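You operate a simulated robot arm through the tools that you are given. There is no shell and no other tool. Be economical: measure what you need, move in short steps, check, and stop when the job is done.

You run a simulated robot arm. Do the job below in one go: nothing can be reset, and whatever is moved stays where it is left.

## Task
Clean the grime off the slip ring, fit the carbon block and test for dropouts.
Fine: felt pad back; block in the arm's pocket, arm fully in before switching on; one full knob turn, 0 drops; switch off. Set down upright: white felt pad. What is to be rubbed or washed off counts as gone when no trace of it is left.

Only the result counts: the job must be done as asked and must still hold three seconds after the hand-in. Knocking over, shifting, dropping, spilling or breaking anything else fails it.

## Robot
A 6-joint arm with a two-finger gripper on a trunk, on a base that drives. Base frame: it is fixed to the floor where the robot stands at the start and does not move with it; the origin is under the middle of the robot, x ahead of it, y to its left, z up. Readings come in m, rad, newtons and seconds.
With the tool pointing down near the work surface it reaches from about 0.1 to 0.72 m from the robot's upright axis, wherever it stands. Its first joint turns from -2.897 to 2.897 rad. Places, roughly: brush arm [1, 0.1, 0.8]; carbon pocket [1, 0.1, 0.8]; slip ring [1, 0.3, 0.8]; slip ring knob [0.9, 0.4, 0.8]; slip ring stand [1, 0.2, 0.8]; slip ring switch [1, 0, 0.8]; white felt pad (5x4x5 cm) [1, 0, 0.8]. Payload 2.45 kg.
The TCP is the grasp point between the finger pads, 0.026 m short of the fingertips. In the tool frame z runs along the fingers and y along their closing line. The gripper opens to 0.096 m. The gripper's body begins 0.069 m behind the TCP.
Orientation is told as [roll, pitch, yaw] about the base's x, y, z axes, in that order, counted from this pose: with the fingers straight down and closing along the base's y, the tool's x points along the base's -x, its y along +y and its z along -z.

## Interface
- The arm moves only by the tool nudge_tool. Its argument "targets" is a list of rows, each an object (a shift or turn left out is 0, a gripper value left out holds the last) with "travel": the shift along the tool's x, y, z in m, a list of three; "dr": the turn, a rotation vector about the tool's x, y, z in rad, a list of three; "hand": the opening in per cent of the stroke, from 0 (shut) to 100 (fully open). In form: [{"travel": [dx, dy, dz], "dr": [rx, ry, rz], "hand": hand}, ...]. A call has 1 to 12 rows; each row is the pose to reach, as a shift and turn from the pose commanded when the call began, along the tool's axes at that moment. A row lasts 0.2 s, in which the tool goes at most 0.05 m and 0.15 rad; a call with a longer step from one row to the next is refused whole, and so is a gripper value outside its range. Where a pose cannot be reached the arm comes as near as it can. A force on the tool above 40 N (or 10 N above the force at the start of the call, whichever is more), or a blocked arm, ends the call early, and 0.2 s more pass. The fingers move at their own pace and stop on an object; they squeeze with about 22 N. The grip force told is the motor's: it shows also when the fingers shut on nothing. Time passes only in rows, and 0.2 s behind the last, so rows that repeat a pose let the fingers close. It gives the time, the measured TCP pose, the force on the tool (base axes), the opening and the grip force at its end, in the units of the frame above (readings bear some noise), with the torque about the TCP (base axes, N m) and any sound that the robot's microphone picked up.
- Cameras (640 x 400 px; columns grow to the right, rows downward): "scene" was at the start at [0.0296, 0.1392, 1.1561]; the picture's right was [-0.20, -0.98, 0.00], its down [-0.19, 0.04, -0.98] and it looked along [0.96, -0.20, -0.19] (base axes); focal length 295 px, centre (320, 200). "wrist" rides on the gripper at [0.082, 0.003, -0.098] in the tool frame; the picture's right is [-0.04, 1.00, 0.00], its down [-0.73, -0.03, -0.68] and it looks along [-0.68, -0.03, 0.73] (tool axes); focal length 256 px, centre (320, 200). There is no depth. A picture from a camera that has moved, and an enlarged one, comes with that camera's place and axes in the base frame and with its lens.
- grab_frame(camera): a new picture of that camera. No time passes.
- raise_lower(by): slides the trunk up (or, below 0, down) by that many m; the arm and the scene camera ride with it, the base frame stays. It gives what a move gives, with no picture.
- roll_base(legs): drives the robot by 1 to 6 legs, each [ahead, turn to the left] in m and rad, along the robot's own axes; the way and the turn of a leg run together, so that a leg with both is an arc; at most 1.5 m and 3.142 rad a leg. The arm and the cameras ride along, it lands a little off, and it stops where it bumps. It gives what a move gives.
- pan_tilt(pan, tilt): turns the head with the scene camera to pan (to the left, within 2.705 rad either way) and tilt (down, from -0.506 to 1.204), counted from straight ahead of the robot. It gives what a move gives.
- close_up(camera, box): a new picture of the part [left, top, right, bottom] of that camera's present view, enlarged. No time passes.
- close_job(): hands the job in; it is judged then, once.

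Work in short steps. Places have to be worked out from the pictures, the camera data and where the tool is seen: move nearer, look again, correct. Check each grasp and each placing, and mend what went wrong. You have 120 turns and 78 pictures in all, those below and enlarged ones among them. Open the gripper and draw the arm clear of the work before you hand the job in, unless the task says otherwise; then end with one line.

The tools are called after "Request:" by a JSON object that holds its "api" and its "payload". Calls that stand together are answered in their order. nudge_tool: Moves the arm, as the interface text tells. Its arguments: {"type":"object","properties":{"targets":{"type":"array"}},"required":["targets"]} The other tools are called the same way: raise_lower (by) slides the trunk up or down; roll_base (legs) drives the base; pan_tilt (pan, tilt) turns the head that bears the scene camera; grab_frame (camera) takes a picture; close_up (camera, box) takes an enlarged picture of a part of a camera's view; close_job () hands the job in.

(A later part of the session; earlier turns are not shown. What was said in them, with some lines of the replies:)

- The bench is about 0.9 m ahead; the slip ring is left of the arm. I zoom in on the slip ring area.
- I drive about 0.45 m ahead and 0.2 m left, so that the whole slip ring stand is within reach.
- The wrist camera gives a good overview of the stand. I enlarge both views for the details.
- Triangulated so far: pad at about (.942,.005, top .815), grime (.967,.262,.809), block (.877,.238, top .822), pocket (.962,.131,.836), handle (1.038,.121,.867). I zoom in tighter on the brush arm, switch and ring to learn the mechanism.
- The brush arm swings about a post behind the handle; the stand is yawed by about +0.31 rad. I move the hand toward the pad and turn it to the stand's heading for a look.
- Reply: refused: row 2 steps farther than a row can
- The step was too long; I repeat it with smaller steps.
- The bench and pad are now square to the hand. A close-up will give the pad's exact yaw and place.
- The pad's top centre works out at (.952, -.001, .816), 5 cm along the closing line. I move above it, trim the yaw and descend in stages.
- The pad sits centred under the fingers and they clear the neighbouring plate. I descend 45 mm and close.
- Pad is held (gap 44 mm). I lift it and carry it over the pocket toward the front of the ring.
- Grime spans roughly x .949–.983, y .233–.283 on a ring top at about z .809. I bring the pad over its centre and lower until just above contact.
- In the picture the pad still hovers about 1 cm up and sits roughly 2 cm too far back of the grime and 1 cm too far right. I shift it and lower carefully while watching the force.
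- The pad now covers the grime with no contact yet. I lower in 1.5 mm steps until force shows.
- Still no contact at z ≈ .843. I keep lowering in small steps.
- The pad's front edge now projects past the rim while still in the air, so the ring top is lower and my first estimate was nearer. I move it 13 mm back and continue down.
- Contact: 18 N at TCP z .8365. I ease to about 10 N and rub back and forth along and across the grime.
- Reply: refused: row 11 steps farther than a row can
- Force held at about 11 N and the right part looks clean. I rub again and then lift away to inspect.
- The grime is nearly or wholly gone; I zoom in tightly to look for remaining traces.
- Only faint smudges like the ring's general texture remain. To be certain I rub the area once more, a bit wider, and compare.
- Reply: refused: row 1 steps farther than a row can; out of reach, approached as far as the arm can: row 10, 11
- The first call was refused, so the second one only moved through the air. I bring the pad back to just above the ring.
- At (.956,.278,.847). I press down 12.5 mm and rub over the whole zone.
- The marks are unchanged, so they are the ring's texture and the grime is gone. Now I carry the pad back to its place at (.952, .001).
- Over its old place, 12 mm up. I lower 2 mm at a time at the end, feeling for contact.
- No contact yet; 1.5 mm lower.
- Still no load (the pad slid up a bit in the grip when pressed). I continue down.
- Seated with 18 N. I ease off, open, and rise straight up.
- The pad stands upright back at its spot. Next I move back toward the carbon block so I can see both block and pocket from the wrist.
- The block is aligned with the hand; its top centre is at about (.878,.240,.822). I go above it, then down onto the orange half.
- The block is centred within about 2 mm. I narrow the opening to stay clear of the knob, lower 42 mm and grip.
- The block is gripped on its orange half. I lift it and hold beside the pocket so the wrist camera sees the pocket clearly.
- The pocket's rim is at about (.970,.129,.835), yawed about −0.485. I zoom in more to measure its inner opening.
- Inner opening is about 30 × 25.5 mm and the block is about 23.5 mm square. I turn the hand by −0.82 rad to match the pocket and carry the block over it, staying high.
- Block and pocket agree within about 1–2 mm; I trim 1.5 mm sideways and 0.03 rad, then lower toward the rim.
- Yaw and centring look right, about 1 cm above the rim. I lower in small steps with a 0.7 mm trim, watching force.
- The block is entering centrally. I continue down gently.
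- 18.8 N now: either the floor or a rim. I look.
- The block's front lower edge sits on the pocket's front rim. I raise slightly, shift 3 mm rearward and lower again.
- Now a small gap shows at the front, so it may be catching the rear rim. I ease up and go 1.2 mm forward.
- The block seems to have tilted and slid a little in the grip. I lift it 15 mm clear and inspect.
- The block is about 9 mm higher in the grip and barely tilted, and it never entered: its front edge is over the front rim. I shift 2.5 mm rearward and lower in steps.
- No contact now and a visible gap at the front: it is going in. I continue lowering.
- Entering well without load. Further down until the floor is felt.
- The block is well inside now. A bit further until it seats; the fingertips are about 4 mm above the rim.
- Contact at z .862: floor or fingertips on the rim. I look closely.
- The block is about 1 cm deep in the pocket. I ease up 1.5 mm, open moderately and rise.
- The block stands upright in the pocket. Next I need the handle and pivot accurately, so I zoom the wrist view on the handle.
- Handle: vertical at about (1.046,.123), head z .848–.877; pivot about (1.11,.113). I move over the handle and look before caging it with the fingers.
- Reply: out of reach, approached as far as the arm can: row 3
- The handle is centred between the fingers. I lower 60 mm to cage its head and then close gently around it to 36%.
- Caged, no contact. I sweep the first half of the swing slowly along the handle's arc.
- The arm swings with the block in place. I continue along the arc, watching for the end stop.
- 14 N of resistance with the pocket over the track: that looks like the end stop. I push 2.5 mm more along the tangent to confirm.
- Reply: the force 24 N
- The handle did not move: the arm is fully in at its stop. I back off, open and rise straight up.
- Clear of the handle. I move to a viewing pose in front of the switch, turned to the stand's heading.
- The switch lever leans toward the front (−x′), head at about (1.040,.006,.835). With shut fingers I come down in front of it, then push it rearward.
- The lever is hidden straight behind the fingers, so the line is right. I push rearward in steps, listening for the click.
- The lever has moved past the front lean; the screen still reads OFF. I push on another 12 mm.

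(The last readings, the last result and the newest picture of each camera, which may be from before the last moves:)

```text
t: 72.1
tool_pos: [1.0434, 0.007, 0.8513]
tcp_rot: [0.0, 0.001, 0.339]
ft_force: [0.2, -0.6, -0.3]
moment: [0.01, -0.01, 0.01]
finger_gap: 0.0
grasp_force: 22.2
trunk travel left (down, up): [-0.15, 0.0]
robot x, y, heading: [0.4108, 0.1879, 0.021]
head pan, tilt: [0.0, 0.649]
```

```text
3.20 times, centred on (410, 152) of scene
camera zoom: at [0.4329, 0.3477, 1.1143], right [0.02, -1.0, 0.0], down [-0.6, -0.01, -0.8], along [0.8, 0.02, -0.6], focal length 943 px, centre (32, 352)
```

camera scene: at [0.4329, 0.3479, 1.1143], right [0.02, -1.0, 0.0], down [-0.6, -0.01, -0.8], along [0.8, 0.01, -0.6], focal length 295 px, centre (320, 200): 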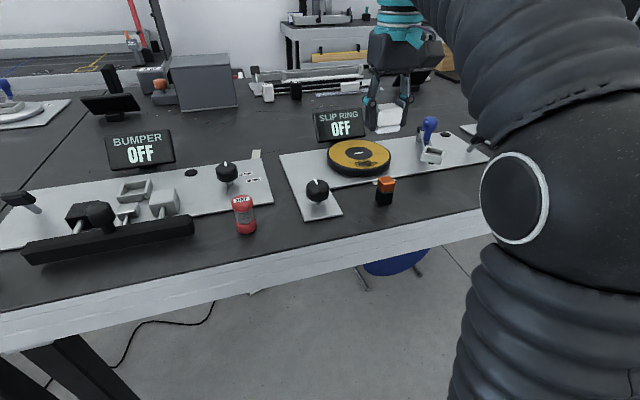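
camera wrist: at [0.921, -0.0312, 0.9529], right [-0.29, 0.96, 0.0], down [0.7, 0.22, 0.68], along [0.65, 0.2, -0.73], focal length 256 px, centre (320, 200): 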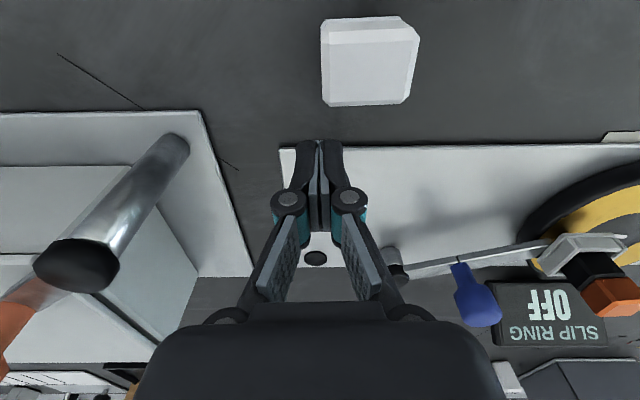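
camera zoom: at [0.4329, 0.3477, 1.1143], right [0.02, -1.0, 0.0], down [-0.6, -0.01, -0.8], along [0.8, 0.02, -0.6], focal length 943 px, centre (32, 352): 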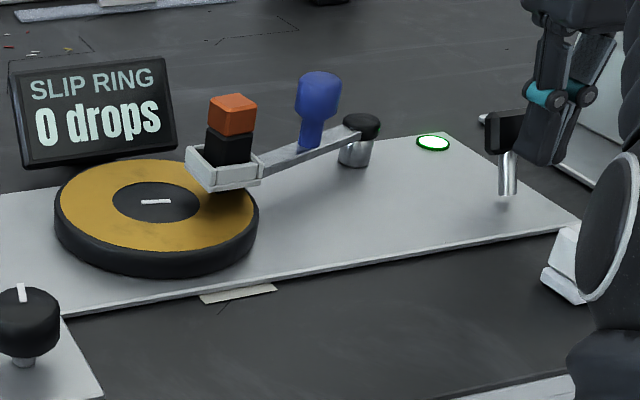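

The switch is on: "0 drops" and the lamp lit. Now I back off, rise, and travel over to the knob at about (.85,.355).

Request:
{"api": "nudge_tool", "payload": {"targets": [{"travel": [0.02, 0, 0]}, {"travel": [0.03, 0, -0.045]}, {"travel": [0.04, 0, -0.09]}, {"travel": [0.05, 0.045, -0.095]}, {"travel": [0.06, 0.09, -0.095]}, {"travel": [0.07, 0.135, -0.095]}, {"travel": [0.08, 0.18, -0.095]}, {"travel": [0.08, 0.225, -0.095]}, {"travel": [0.08, 0.27, -0.095]}, {"travel": [0.08, 0.315, -0.095]}, {"travel": [0.075, 0.355, -0.095]}, {"travel": [0.07, 0.385, -0.095]}]}}

Request:
{"api": "grab_frame", "payload": {"camera": "wrist"}}

```text
t: 74.7
tool_pos: [0.8523, 0.3477, 0.946]
tcp_rot: [0.0, 0.0, 0.338]
ft_force: [1.4, -0.3, 0.5]
moment: [0.0, 0.04, -0.01]
finger_gap: 0.0
grasp_force: 22.0
out of reach, approached as far as the arm can: row 3
trunk travel left (down, up): [-0.15, 0.0]
robot x, y, heading: [0.4093, 0.1878, 0.02]
head pan, tilt: [0.0, 0.649]
```

```text
8 pictures are left
camera wrist: at [0.7735, 0.3236, 1.0448], right [-0.29, 0.96, 0.0], down [0.7, 0.22, 0.68], along [0.65, 0.2, -0.73], focal length 256 px, centre (320, 200)
```

wrist: 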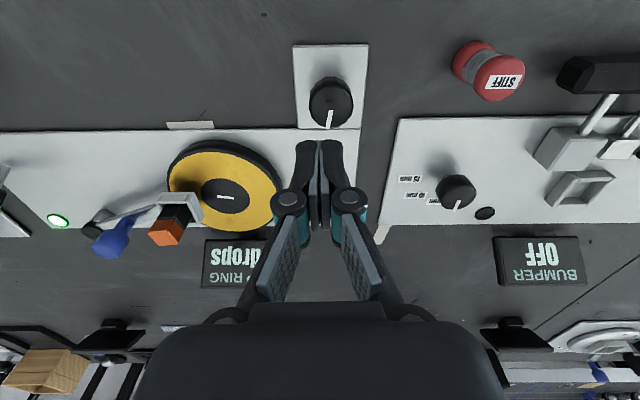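

Knob top is at (.855,.3585,.835), about 38 mm across. I align over it, open the fingers and pre-turn the hand to yaw ≈ +1.3.

Request:
{"api": "nudge_tool", "payload": {"targets": [{"travel": [-0.006, 0.009, 0], "dr": [0, 0, -0.14], "hand": 65}, {"travel": [-0.006, 0.009, 0], "dr": [0, 0, -0.28], "hand": 65}, {"travel": [-0.006, 0.009, 0], "dr": [0, 0, -0.42]}, {"travel": [-0.006, 0.009, 0], "dr": [0, 0, -0.56]}, {"travel": [-0.006, 0.009, 0], "dr": [0, 0, -0.7]}, {"travel": [-0.006, 0.009, 0], "dr": [0, 0, -0.84]}, {"travel": [-0.006, 0.009, 0], "dr": [0, 0, -0.96]}, {"travel": [-0.006, 0.009, 0.03], "dr": [0, 0, -0.96]}, {"travel": [-0.006, 0.009, 0.06], "dr": [0, 0, -0.96]}, {"travel": [-0.006, 0.009, 0.06], "dr": [0, 0, -0.96]}]}}

Request:
{"api": "grab_frame", "payload": {"camera": "wrist"}}

```text
t: 76.9
tool_pos: [0.8535, 0.3598, 0.885]
tcp_rot: [0.0, 0.0, 1.301]
ft_force: [0.0, -0.4, 0.1]
moment: [0.03, 0.04, -0.01]
finger_gap: 0.0624
grasp_force: 0.1
trunk travel left (down, up): [-0.15, 0.0]
robot x, y, heading: [0.4064, 0.1914, 0.023]
head pan, tilt: [0.0, 0.649]
```

```text
7 pictures are left
camera wrist: at [0.829, 0.282, 0.9842], right [-0.95, 0.31, 0.0], down [0.22, 0.7, 0.68], along [0.21, 0.65, -0.73], focal length 256 px, centre (320, 200)
```

wrist: 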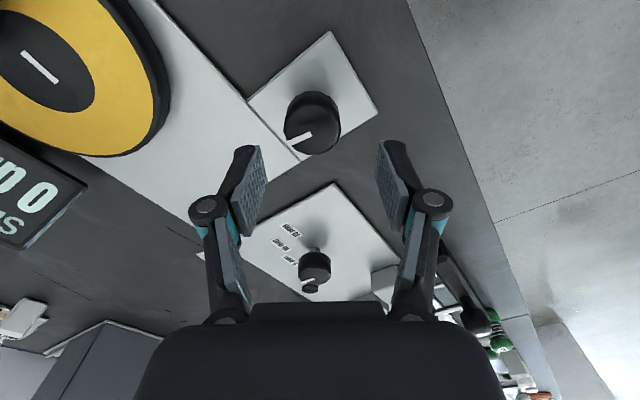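

The knob is about 4 mm off along the closing line; I correct, lower 47 mm and grip it.

Request:
{"api": "nudge_tool", "payload": {"targets": [{"travel": [0.002, -0.004, 0.02]}, {"travel": [0.002, -0.004, 0.047]}, {"travel": [0.002, -0.004, 0.047], "hand": 0}, {"travel": [0.002, -0.004, 0.047], "hand": 0}, {"travel": [0.002, -0.004, 0.047], "hand": 0}]}}

```text
t: 78.1
tool_pos: [0.8579, 0.3544, 0.8393]
tcp_rot: [-0.002, -0.002, 1.299]
ft_force: [9.6, 0.6, 6.0]
moment: [0.28, -0.69, -0.01]
finger_gap: 0.0391
grasp_force: 44.5
trunk travel left (down, up): [-0.15, 0.0]
robot x, y, heading: [0.4119, 0.1912, 0.015]
head pan, tilt: [0.0, 0.649]
```

Gripped (39 mm), with some side load. I shift 1.5 mm to relieve it before turning.

Request:
{"api": "nudge_tool", "payload": {"targets": [{"travel": [0, -0.0015, 0]}, {"travel": [0, -0.0015, 0]}]}}

```text
t: 78.7
tool_pos: [0.8584, 0.3546, 0.8389]
tcp_rot: [-0.001, -0.001, 1.301]
ft_force: [3.9, 4.4, 13.2]
moment: [0.23, 0.02, 0.02]
finger_gap: 0.0394
grasp_force: 45.7
trunk travel left (down, up): [-0.15, 0.0]
robot x, y, heading: [0.4132, 0.1889, 0.017]
head pan, tilt: [0.0, 0.649]
```

Vertical load of 13 N appeared; I raise 1.5 mm to relax it.

Request:
{"api": "nudge_tool", "payload": {"targets": [{"travel": [0, -0.0003, -0.0015]}, {"travel": [0, -0.0003, -0.0015]}]}}

```text
t: 79.3
tool_pos: [0.8579, 0.3563, 0.8394]
tcp_rot: [0.004, 0.002, 1.3]
ft_force: [-0.3, 5.8, -4.2]
moment: [1.02, -0.33, 0.01]
finger_gap: 0.0392
grasp_force: 44.8
trunk travel left (down, up): [-0.15, 0.0]
robot x, y, heading: [0.4106, 0.1893, 0.021]
head pan, tilt: [0.0, 0.649]
```

Loads are small now. I test a turn of 0.3 rad.

Request:
{"api": "nudge_tool", "payload": {"targets": [{"travel": [0, 0, 0], "dr": [0, 0, 0.15]}, {"travel": [0, 0, 0], "dr": [0, 0, 0.3]}, {"travel": [0, 0, 0], "dr": [0, 0, 0.3]}]}}

```text
t: 80.1
tool_pos: [0.8563, 0.3562, 0.8381]
tcp_rot: [0.002, 0.004, 0.999]
ft_force: [-15.1, 6.7, -17.2]
moment: [0.69, 0.37, 0.03]
finger_gap: 0.0394
grasp_force: 44.8
trunk travel left (down, up): [-0.15, 0.0]
robot x, y, heading: [0.4092, 0.19, 0.021]
head pan, tilt: [0.0, 0.649]
```

The axis offset loads the knob sideways. I loosen the grip (knob torque is tiny), recentre, and check.

Request:
{"api": "nudge_tool", "payload": {"targets": [{"travel": [0.0003, 0.0022, 0.001], "hand": 25}, {"travel": [0.0003, 0.0022, 0.001], "hand": 25}]}}

```text
t: 80.7
tool_pos: [0.8576, 0.3556, 0.8385]
tcp_rot: [-0.002, 0.0, 0.998]
ft_force: [-1.0, 4.7, -9.7]
moment: [-0.96, 0.32, 0.02]
finger_gap: 0.0394
grasp_force: 45.2
trunk travel left (down, up): [-0.15, 0.0]
robot x, y, heading: [0.4106, 0.1875, 0.013]
head pan, tilt: [0.0, 0.649]
```

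Side load is relaxed. I try a setting just under the knob's width (39%) and turn another 0.45 rad.

Request:
{"api": "nudge_tool", "payload": {"targets": [{"travel": [0, 0, 0.0006], "hand": 39}, {"travel": [0, 0, 0.0006], "dr": [0, 0, 0.15], "hand": 39}, {"travel": [0, 0, 0.0006], "dr": [0, 0, 0.3]}, {"travel": [0, 0, 0.0006], "dr": [0, 0, 0.45]}, {"travel": [0, 0, 0.0006], "dr": [0, 0, 0.45]}]}}

Request:
{"api": "close_up", "payload": {"camera": "scene", "box": [270, 100, 430, 220]}}

```text
t: 81.9
tool_pos: [0.855, 0.357, 0.839]
tcp_rot: [0.0, 0.0, 0.547]
ft_force: [-5.4, 8.3, -4.6]
moment: [0.36, 0.15, 0.03]
finger_gap: 0.039
grasp_force: 44.8
trunk travel left (down, up): [-0.15, 0.0]
robot x, y, heading: [0.4045, 0.1898, 0.02]
head pan, tilt: [0.0, 0.649]
```

```text
3.33 times, centred on (350, 160) of scene
camera zoom: at [0.4325, 0.3485, 1.1143], right [0.02, -1.0, 0.0], down [-0.6, -0.01, -0.8], along [0.8, 0.02, -0.6], focal length 983 px, centre (220, 333)
```

zoom: 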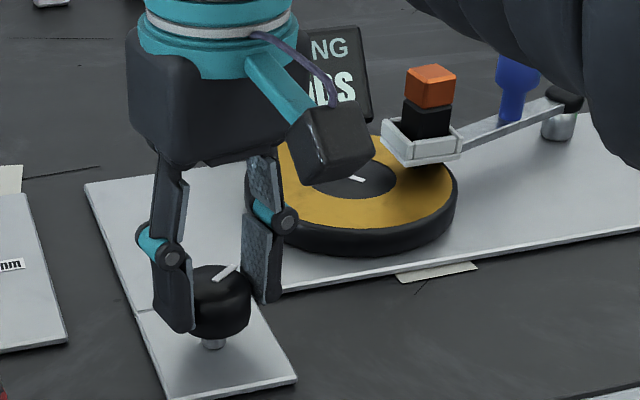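

The knob and ring turn together. Readings imply the TCP is 5 mm off the knob axis along tool x, so I open, recentre by 5 mm and regrip here.

Request:
{"api": "nudge_tool", "payload": {"targets": [{"hand": 60}, {"hand": 60}, {"travel": [-0.005, 0, 0], "hand": 60}, {"travel": [-0.005, 0, 0], "hand": 38}, {"travel": [-0.005, 0, 0], "hand": 38}, {"travel": [-0.005, 0, 0], "hand": 38}]}}

```text
t: 83.3
tool_pos: [0.8601, 0.3592, 0.8391]
tcp_rot: [0.001, 0.0, 0.549]
ft_force: [-3.4, 5.8, -0.4]
moment: [0.1, 0.07, 0.01]
finger_gap: 0.0407
grasp_force: 3.2
trunk travel left (down, up): [-0.15, 0.0]
robot x, y, heading: [0.4093, 0.1914, 0.018]
head pan, tilt: [0.0, 0.649]
```

Gap is now 40.7 mm, so it holds the true diameter. I trim 1 mm, grip a bit firmer and turn 1.0 rad.

Request:
{"api": "nudge_tool", "payload": {"targets": [{"travel": [0, 0.001, 0], "hand": 22}, {"travel": [0, 0.001, 0], "dr": [0, 0, 0.14]}, {"travel": [0, 0.001, 0], "dr": [0, 0, 0.28]}, {"travel": [0, 0.001, 0], "dr": [0, 0, 0.42]}, {"travel": [0, 0.001, 0], "dr": [0, 0, 0.56]}, {"travel": [0, 0.001, 0], "dr": [0, 0, 0.7]}, {"travel": [0, 0.001, 0], "dr": [0, 0, 0.84]}, {"travel": [0, 0.001, 0], "dr": [0, 0, 0.98]}, {"travel": [0, 0.001, 0], "dr": [0, 0, 0.98]}]}}

```text
t: 85.3
tool_pos: [0.859, 0.3591, 0.8389]
tcp_rot: [0.001, 0.001, -0.433]
ft_force: [3.7, 7.7, 9.1]
moment: [-0.15, -0.65, -0.01]
finger_gap: 0.0393
grasp_force: 44.8
trunk travel left (down, up): [-0.15, 0.0]
robot x, y, heading: [0.4075, 0.1903, 0.019]
head pan, tilt: [0.0, 0.649]
```

Turned .98 rad more with modest loads (total 1.73). I continue 1.4 rad.

Request:
{"api": "nudge_tool", "payload": {"targets": [{"dr": [0, 0, 0.14]}, {"dr": [0, 0, 0.28]}, {"dr": [0, 0, 0.42]}, {"dr": [0, 0, 0.56]}, {"dr": [0, 0, 0.7]}, {"dr": [0, 0, 0.84]}, {"dr": [0, 0, 0.98]}, {"dr": [0, 0, 1.12]}, {"dr": [0, 0, 1.26]}, {"dr": [0, 0, 1.4]}, {"dr": [0, 0, 1.4]}]}}

```text
t: 87.7
tool_pos: [0.8598, 0.36, 0.8383]
tcp_rot: [-0.002, -0.001, -1.834]
ft_force: [-9.2, 0.9, -0.3]
moment: [0.3, 0.11, 0.01]
finger_gap: 0.0394
grasp_force: 44.2
trunk travel left (down, up): [-0.15, 0.0]
robot x, y, heading: [0.4102, 0.1911, 0.019]
head pan, tilt: [0.0, 0.649]
```

Half a turn done (3.13 rad). I open and turn the empty hand back, first half.

Request:
{"api": "nudge_tool", "payload": {"targets": [{"hand": 62}, {"hand": 62}, {"dr": [0, 0, -0.145]}, {"dr": [0, 0, -0.29]}, {"dr": [0, 0, -0.435]}, {"dr": [0, 0, -0.58]}, {"dr": [0, 0, -0.725]}, {"dr": [0, 0, -0.87]}, {"dr": [0, 0, -1.015]}, {"dr": [0, 0, -1.16]}, {"dr": [0, 0, -1.305]}, {"dr": [0, 0, -1.45]}]}}

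Request:
{"api": "nudge_tool", "payload": {"targets": [{"dr": [0, 0, -0.145]}, {"dr": [0, 0, -0.29]}, {"dr": [0, 0, -0.435]}, {"dr": [0, 0, -0.58]}, {"dr": [0, 0, -0.725]}, {"dr": [0, 0, -0.87]}, {"dr": [0, 0, -1.015]}, {"dr": [0, 0, -1.16]}, {"dr": [0, 0, -1.305]}, {"dr": [0, 0, -1.45]}, {"dr": [0, 0, -1.595]}, {"dr": [0, 0, -1.74]}]}}

```text
t: 90.3
tool_pos: [0.8596, 0.3599, 0.8395]
tcp_rot: [-0.002, 0.0, -0.379]
ft_force: [-0.3, 0.2, -0.1]
moment: [0.0, -0.03, -0.02]
finger_gap: 0.0595
grasp_force: 0.1
trunk travel left (down, up): [-0.15, 0.0]
robot x, y, heading: [0.4083, 0.1894, 0.018]
head pan, tilt: [0.0, 0.649]
```

```text
t: 92.9
tool_pos: [0.8596, 0.3588, 0.8392]
tcp_rot: [0.0, 0.0, 1.362]
ft_force: [0.2, -0.3, -0.3]
moment: [-0.03, 0.01, 0.01]
finger_gap: 0.0597
grasp_force: 0.1
trunk travel left (down, up): [-0.15, 0.0]
robot x, y, heading: [0.4135, 0.1871, 0.019]
head pan, tilt: [0.0, 0.649]
```

Back at yaw 1.36. I regrip and turn 1.3 rad.

Request:
{"api": "nudge_tool", "payload": {"targets": [{"hand": 30}, {"hand": 22}, {"hand": 22}, {"dr": [0, 0, 0.145]}, {"dr": [0, 0, 0.29]}, {"dr": [0, 0, 0.435]}, {"dr": [0, 0, 0.58]}, {"dr": [0, 0, 0.725]}, {"dr": [0, 0, 0.87]}, {"dr": [0, 0, 1.015]}, {"dr": [0, 0, 1.16]}, {"dr": [0, 0, 1.305]}]}}

```text
t: 95.5
tool_pos: [0.8594, 0.3597, 0.8379]
tcp_rot: [-0.001, 0.001, 0.054]
ft_force: [-13.3, 3.3, 5.6]
moment: [-0.08, 1.25, 0.02]
finger_gap: 0.0391
grasp_force: 44.9
trunk travel left (down, up): [-0.15, 0.0]
robot x, y, heading: [0.4096, 0.1884, 0.015]
head pan, tilt: [0.0, 0.649]
```

Turned 1.31 more (total ≈ 4.44). I go on 1.6 rad.

Request:
{"api": "nudge_tool", "payload": {"targets": [{"dr": [0, 0, 0.145]}, {"dr": [0, 0, 0.29]}, {"dr": [0, 0, 0.435]}, {"dr": [0, 0, 0.58]}, {"dr": [0, 0, 0.725]}, {"dr": [0, 0, 0.87]}, {"dr": [0, 0, 1.015]}, {"dr": [0, 0, 1.16]}, {"dr": [0, 0, 1.305]}, {"dr": [0, 0, 1.45]}, {"dr": [0, 0, 1.595]}, {"dr": [0, 0, 1.595]}]}}

Request:
{"api": "close_up", "payload": {"camera": "scene", "box": [270, 90, 430, 220]}}

```text
t: 98.1
tool_pos: [0.8601, 0.361, 0.838]
tcp_rot: [0.001, 0.0, -1.543]
ft_force: [-1.9, 11.5, 8.5]
moment: [0.03, -0.42, -0.03]
finger_gap: 0.0388
grasp_force: 44.5
trunk travel left (down, up): [-0.15, 0.0]
robot x, y, heading: [0.4112, 0.188, 0.019]
head pan, tilt: [0.0, 0.649]
```

```text
3.08 times, centred on (350, 155) of scene
camera zoom: at [0.4324, 0.3489, 1.1142], right [0.02, -1.0, 0.0], down [-0.6, -0.01, -0.8], along [0.8, 0.01, -0.6], focal length 907 px, centre (228, 338)
```

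zoom: 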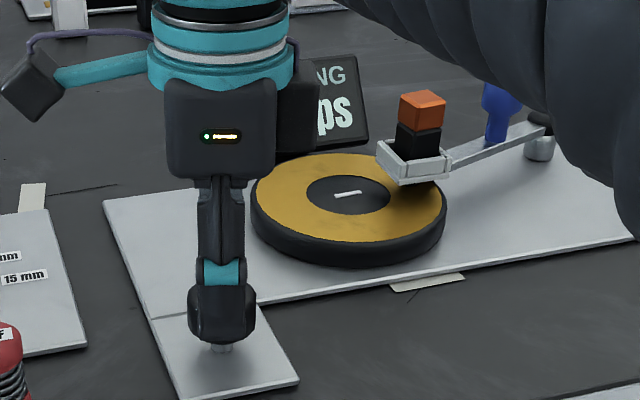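

Total about 6.04 rad; the ring mark has nearly returned. I turn another 0.36 rad to complete the full turn, then open and rise to check.

Request:
{"api": "nudge_tool", "payload": {"targets": [{"dr": [0, 0, 0.12]}, {"dr": [0, 0, 0.24]}, {"dr": [0, 0, 0.36]}, {"dr": [0, 0, 0.36]}, {"dr": [0, 0, 0.36], "hand": 62}, {"dr": [0, 0, 0.36], "hand": 62}, {"travel": [0, 0, -0.03], "dr": [0, 0, 0.36]}, {"travel": [0, 0, -0.07], "dr": [0, 0, 0.36]}, {"travel": [0, 0, -0.105], "dr": [0, 0, 0.36]}]}}

Request:
{"api": "close_up", "payload": {"camera": "scene", "box": [270, 90, 430, 220]}}

```text
t: 100.1
tool_pos: [0.861, 0.3595, 0.9433]
tcp_rot: [0.0, 0.0, -1.901]
ft_force: [-0.3, 0.0, -0.7]
moment: [-0.02, 0.03, 0.02]
finger_gap: 0.0597
grasp_force: 0.1
trunk travel left (down, up): [-0.15, 0.0]
robot x, y, heading: [0.4109, 0.1939, 0.018]
head pan, tilt: [0.0, 0.649]
```

```text
3.08 times, centred on (350, 155) of scene
camera zoom: at [0.4329, 0.3484, 1.1143], right [0.02, -1.0, 0.0], down [-0.6, -0.01, -0.8], along [0.8, 0.02, -0.6], focal length 907 px, centre (228, 338)
```

zoom: 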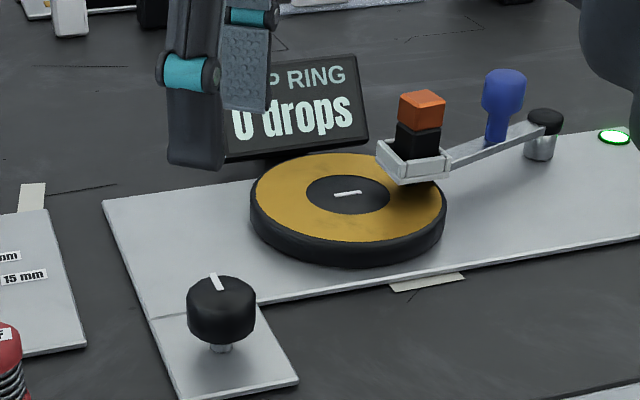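

Screen shows "0 drops". I take the same 5× view as at the start to compare the knob pointer and ring mark exactly.

Request:
{"api": "close_up", "payload": {"camera": "scene", "box": [310, 130, 410, 210]}}

```text
5.00 times, centred on (360, 170) of scene
camera zoom: at [0.4329, 0.3484, 1.1143], right [0.02, -1.0, 0.0], down [-0.6, -0.01, -0.8], along [0.8, 0.02, -0.6], focal length 1474 px, centre (120, 350)
```

zoom: 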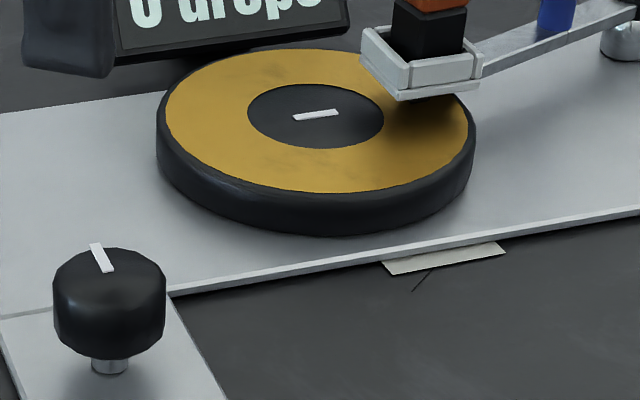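

Pointer and mark are back almost exactly at the start, perhaps a few degrees short. To be safe I add about 0.4 rad: turn the hand back, lower and regrip.

Request:
{"api": "nudge_tool", "payload": {"targets": [{"dr": [0, 0, -0.15]}, {"dr": [0, 0, -0.3]}, {"dr": [0, 0, -0.42]}, {"travel": [0, 0, 0.04], "dr": [0, 0, -0.42]}, {"travel": [0, 0, 0.08], "dr": [0, 0, -0.42]}, {"travel": [0, 0, 0.105], "dr": [0, 0, -0.42]}, {"travel": [0, 0, 0.105], "dr": [0, 0, -0.42], "hand": 22}, {"travel": [0, 0, 0.105], "dr": [0, 0, -0.42], "hand": 22}, {"travel": [0, 0, 0.105], "dr": [0, 0, -0.42], "hand": 22}]}}

Request:
{"api": "nudge_tool", "payload": {"targets": [{"dr": [0, 0, 0.14]}, {"dr": [0, 0, 0.28]}, {"dr": [0, 0, 0.42]}, {"dr": [0, 0, 0.42]}, {"dr": [0, 0, 0.42], "hand": 62}, {"dr": [0, 0, 0.42], "hand": 62}, {"travel": [0, 0, -0.03], "dr": [0, 0, 0.42]}, {"travel": [0, 0, -0.07], "dr": [0, 0, 0.42]}, {"travel": [0, 0, -0.105], "dr": [0, 0, 0.42]}]}}

Request:
{"api": "close_up", "payload": {"camera": "scene", "box": [300, 90, 440, 210]}}

```text
t: 102.1
tool_pos: [0.8605, 0.3586, 0.8381]
tcp_rot: [0.0, 0.001, -1.482]
ft_force: [3.8, 0.0, 0.3]
moment: [0.46, -0.66, 0.01]
finger_gap: 0.0386
grasp_force: 45.0
trunk travel left (down, up): [-0.15, 0.0]
robot x, y, heading: [0.4135, 0.1906, 0.02]
head pan, tilt: [0.0, 0.649]
```

```text
t: 104.1
tool_pos: [0.859, 0.3604, 0.9434]
tcp_rot: [-0.001, -0.003, -1.901]
ft_force: [0.6, -0.1, -0.2]
moment: [-0.03, -0.01, -0.01]
finger_gap: 0.0597
grasp_force: 0.2
trunk travel left (down, up): [-0.15, 0.0]
robot x, y, heading: [0.4114, 0.192, 0.023]
head pan, tilt: [0.0, 0.649]
```

```text
3.33 times, centred on (370, 150) of scene
camera zoom: at [0.4329, 0.3484, 1.1142], right [0.02, -1.0, 0.0], down [-0.6, -0.01, -0.8], along [0.8, 0.02, -0.6], focal length 983 px, centre (153, 367)
```

zoom: 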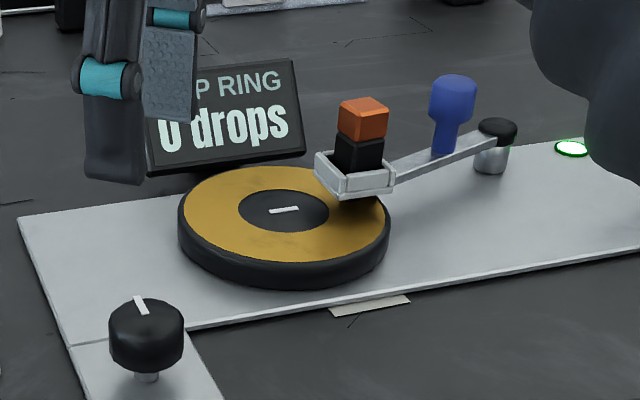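

The pointer did not advance despite the extra turn, so the knob may be at a full-turn stop. I regrip firmly and turn while reading the torque to tell a stop from slip.

Request:
{"api": "nudge_tool", "payload": {"targets": [{"dr": [0, 0, -0.15]}, {"dr": [0, 0, -0.3]}, {"dr": [0, 0, -0.42]}, {"travel": [0, 0, 0.04], "dr": [0, 0, -0.42]}, {"travel": [0, 0, 0.08], "dr": [0, 0, -0.42]}, {"travel": [0, 0, 0.105], "dr": [0, 0, -0.42]}, {"travel": [0, 0, 0.105], "dr": [0, 0, -0.42], "hand": 0}, {"travel": [0, 0, 0.105], "dr": [0, 0, -0.42], "hand": 0}, {"travel": [0, 0, 0.105], "dr": [0, 0, -0.42], "hand": 0}]}}

Request:
{"api": "nudge_tool", "payload": {"targets": [{"dr": [0, 0, 0.1]}, {"dr": [0, 0, 0.2]}, {"dr": [0, 0, 0.2]}]}}

```text
t: 106.1
tool_pos: [0.8589, 0.3584, 0.8378]
tcp_rot: [0.003, 0.0, -1.481]
ft_force: [16.0, 3.0, 4.6]
moment: [0.65, -0.93, -0.06]
finger_gap: 0.0387
grasp_force: 45.0
trunk travel left (down, up): [-0.15, 0.0]
robot x, y, heading: [0.4113, 0.187, 0.014]
head pan, tilt: [0.0, 0.649]
```

```text
t: 106.9
tool_pos: [0.8602, 0.3601, 0.8387]
tcp_rot: [0.0, 0.0, -1.68]
ft_force: [12.4, 6.3, 9.6]
moment: [0.07, -0.17, 0.95]
finger_gap: 0.0395
grasp_force: 45.4
trunk travel left (down, up): [-0.15, 0.0]
robot x, y, heading: [0.4085, 0.1886, 0.024]
head pan, tilt: [0.0, 0.649]
```

The z-torque jumped to 0.95 N·m against about 0.02 while turning: the knob is at its stop, a full turn. I open, rise, and head to the switch with the hand turned so the fingers straddle the lever front-to-back.

Request:
{"api": "nudge_tool", "payload": {"targets": [{"hand": 62}, {"hand": 62}, {"travel": [0, 0, -0.04]}, {"travel": [0, 0, -0.08]}, {"travel": [0, 0, -0.107]}, {"travel": [-0.042, 0.017, -0.107], "dr": [0, 0, -0.06], "hand": 50}, {"travel": [-0.085, 0.035, -0.107], "dr": [0, 0, -0.13]}, {"travel": [-0.128, 0.053, -0.107], "dr": [0, 0, -0.2]}, {"travel": [-0.171, 0.07, -0.107], "dr": [0, 0, -0.26]}, {"travel": [-0.214, 0.088, -0.107], "dr": [0, 0, -0.33]}, {"travel": [-0.257, 0.106, -0.107], "dr": [0, 0, -0.39]}, {"travel": [-0.298, 0.123, -0.107], "dr": [0, 0, -0.445]}]}}

```text
t: 109.5
tool_pos: [0.9499, 0.0511, 0.9466]
tcp_rot: [0.001, 0.0, -1.233]
ft_force: [-0.5, -0.6, 1.3]
moment: [-0.05, -0.02, 0.0]
finger_gap: 0.0481
grasp_force: 0.0
trunk travel left (down, up): [-0.15, 0.0]
robot x, y, heading: [0.4156, 0.188, 0.018]
head pan, tilt: [0.0, 0.649]
```

Now over to the lever, lowering to z ≈ .895, and one look before straddling it.

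Request:
{"api": "nudge_tool", "payload": {"targets": [{"travel": [-0.025, 0.032, 0.015]}, {"travel": [-0.05, 0.064, 0.03]}, {"travel": [-0.0694, 0.092, 0.045]}, {"travel": [-0.0694, 0.092, 0.0516]}, {"travel": [-0.0694, 0.092, 0.0516]}]}}

Request:
{"api": "grab_frame", "payload": {"camera": "wrist"}}

```text
t: 110.7
tool_pos: [1.0601, 0.0152, 0.8923]
tcp_rot: [0.001, 0.002, -1.236]
ft_force: [0.2, -0.6, -0.3]
moment: [0.01, -0.02, -0.01]
finger_gap: 0.0478
grasp_force: 0.1
trunk travel left (down, up): [-0.15, 0.0]
robot x, y, heading: [0.4117, 0.1897, 0.016]
head pan, tilt: [0.0, 0.649]
```

```text
1 pictures are left
camera wrist: at [1.0366, 0.0934, 0.992], right [0.96, 0.29, 0.0], down [0.21, -0.7, 0.68], along [0.2, -0.65, -0.73], focal length 256 px, centre (320, 200)
```

wrist: 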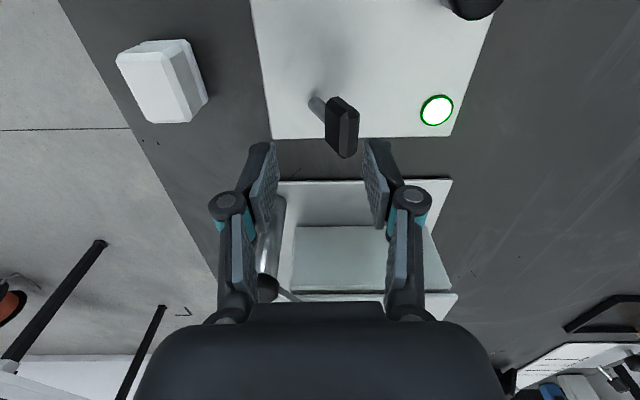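

The lever head is 15 mm rearward of the hand's centre. I shift 14 mm, lower 41 mm to straddle it, and pull forward stepwise.

Request:
{"api": "nudge_tool", "payload": {"targets": [{"travel": [0, 0.014, 0.0]}, {"travel": [0, 0.014, 0.02]}, {"travel": [0, 0.014, 0.041]}, {"travel": [0, 0.014, 0.041]}]}}

```text
t: 111.7
tool_pos: [1.0713, 0.0196, 0.8516]
tcp_rot: [-0.001, 0.0, -1.236]
ft_force: [0.6, -0.4, -0.1]
moment: [-0.01, 0.0, -0.01]
finger_gap: 0.0481
grasp_force: 0.0
trunk travel left (down, up): [-0.15, 0.0]
robot x, y, heading: [0.4133, 0.1877, 0.019]
head pan, tilt: [0.0, 0.649]
```

Straddled with no contact. I pull forward (−x′) in steps.

Request:
{"api": "nudge_tool", "payload": {"targets": [{"travel": [0, -0.008, 0]}, {"travel": [0, -0.016, 0]}, {"travel": [0, -0.024, 0]}, {"travel": [0, -0.032, 0]}, {"travel": [0, -0.04, 0]}, {"travel": [0, -0.047, 0]}, {"travel": [0, -0.047, 0]}]}}

```text
t: 113.3
tool_pos: [1.0265, 0.0025, 0.8534]
tcp_rot: [0.002, -0.001, -1.235]
ft_force: [0.1, 0.6, 0.8]
moment: [-0.01, -0.02, 0.03]
finger_gap: 0.0479
grasp_force: 0.0
trunk travel left (down, up): [-0.15, 0.0]
robot x, y, heading: [0.4098, 0.1886, 0.023]
head pan, tilt: [0.0, 0.649]
```

The lever's rear face is now about where it was when off. I pull 6 mm further to be sure, watching the force.

Request:
{"api": "nudge_tool", "payload": {"targets": [{"travel": [0, -0.003, 0]}, {"travel": [0, -0.006, 0]}, {"travel": [0, -0.006, 0]}]}}

```text
t: 114.1
tool_pos: [1.0219, 0.0022, 0.8525]
tcp_rot: [0.001, 0.0, -1.236]
ft_force: [4.9, 0.0, 1.4]
moment: [0.0, -0.15, -0.09]
finger_gap: 0.0516
grasp_force: 3.1
trunk travel left (down, up): [-0.15, 0.0]
robot x, y, heading: [0.4103, 0.1918, 0.022]
head pan, tilt: [0.0, 0.649]
```

The lever is against its off stop (5 N). I centre the fingers, rise straight up, and withdraw toward the robot.

Request:
{"api": "nudge_tool", "payload": {"targets": [{"travel": [0, 0.005, 0]}, {"travel": [0, 0.011, 0]}, {"travel": [0, 0.011, -0.03]}, {"travel": [0, 0.011, -0.07]}, {"travel": [0, -0.02, -0.1]}, {"travel": [0, -0.06, -0.12]}, {"travel": [0, -0.1, -0.14]}, {"travel": [0, -0.145, -0.14]}, {"travel": [0, -0.19, -0.14]}]}}

Request:
{"api": "close_up", "payload": {"camera": "scene", "box": [290, 90, 530, 230]}}

```text
t: 116.1
tool_pos: [0.8445, -0.061, 0.9925]
tcp_rot: [-0.001, 0.001, -1.234]
ft_force: [1.0, 0.4, -0.1]
moment: [0.01, 0.08, -0.02]
finger_gap: 0.0484
grasp_force: 0.1
out of reach, approached as far as the arm can: row 5, 6, 7, 8
trunk travel left (down, up): [-0.15, 0.0]
robot x, y, heading: [0.4107, 0.1913, 0.02]
head pan, tilt: [0.0, 0.649]
```

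```text
2.67 times, centred on (410, 160) of scene
camera zoom: at [0.4333, 0.3482, 1.1143], right [0.02, -1.0, 0.0], down [-0.6, -0.01, -0.8], along [0.8, 0.02, -0.6], focal length 786 px, centre (80, 307)
```

zoom: 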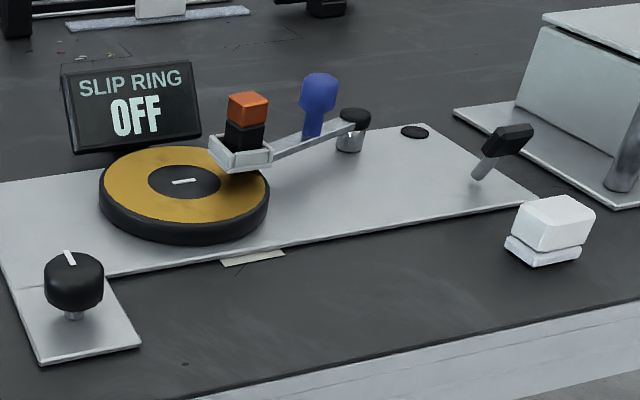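

The display reads OFF, the lamp is dark, the block is in the pocket, the brush arm is in and the pad is upright. I open the gripper fully before handing in.

Request:
{"api": "nudge_tool", "payload": {"targets": [{"hand": 100}, {"hand": 100}]}}

Request:
{"api": "close_job", "payload": {}}

```text
t: 116.7
tool_pos: [0.8442, -0.0596, 0.9939]
tcp_rot: [-0.001, -0.001, -1.235]
ft_force: [0.3, 0.2, 0.4]
moment: [0.03, -0.02, 0.02]
finger_gap: 0.0961
grasp_force: 0.2
trunk travel left (down, up): [-0.15, 0.0]
robot x, y, heading: [0.4112, 0.1952, 0.019]
head pan, tilt: [0.0, 0.649]
```

```text
The job is handed in.
```

I cleaned the ring, put the felt pad back upright, fitted the carbon block and pushed the arm to its stop before switching on; the knob turned one full turn to its end stop with 0 drops, and the switch is off again.
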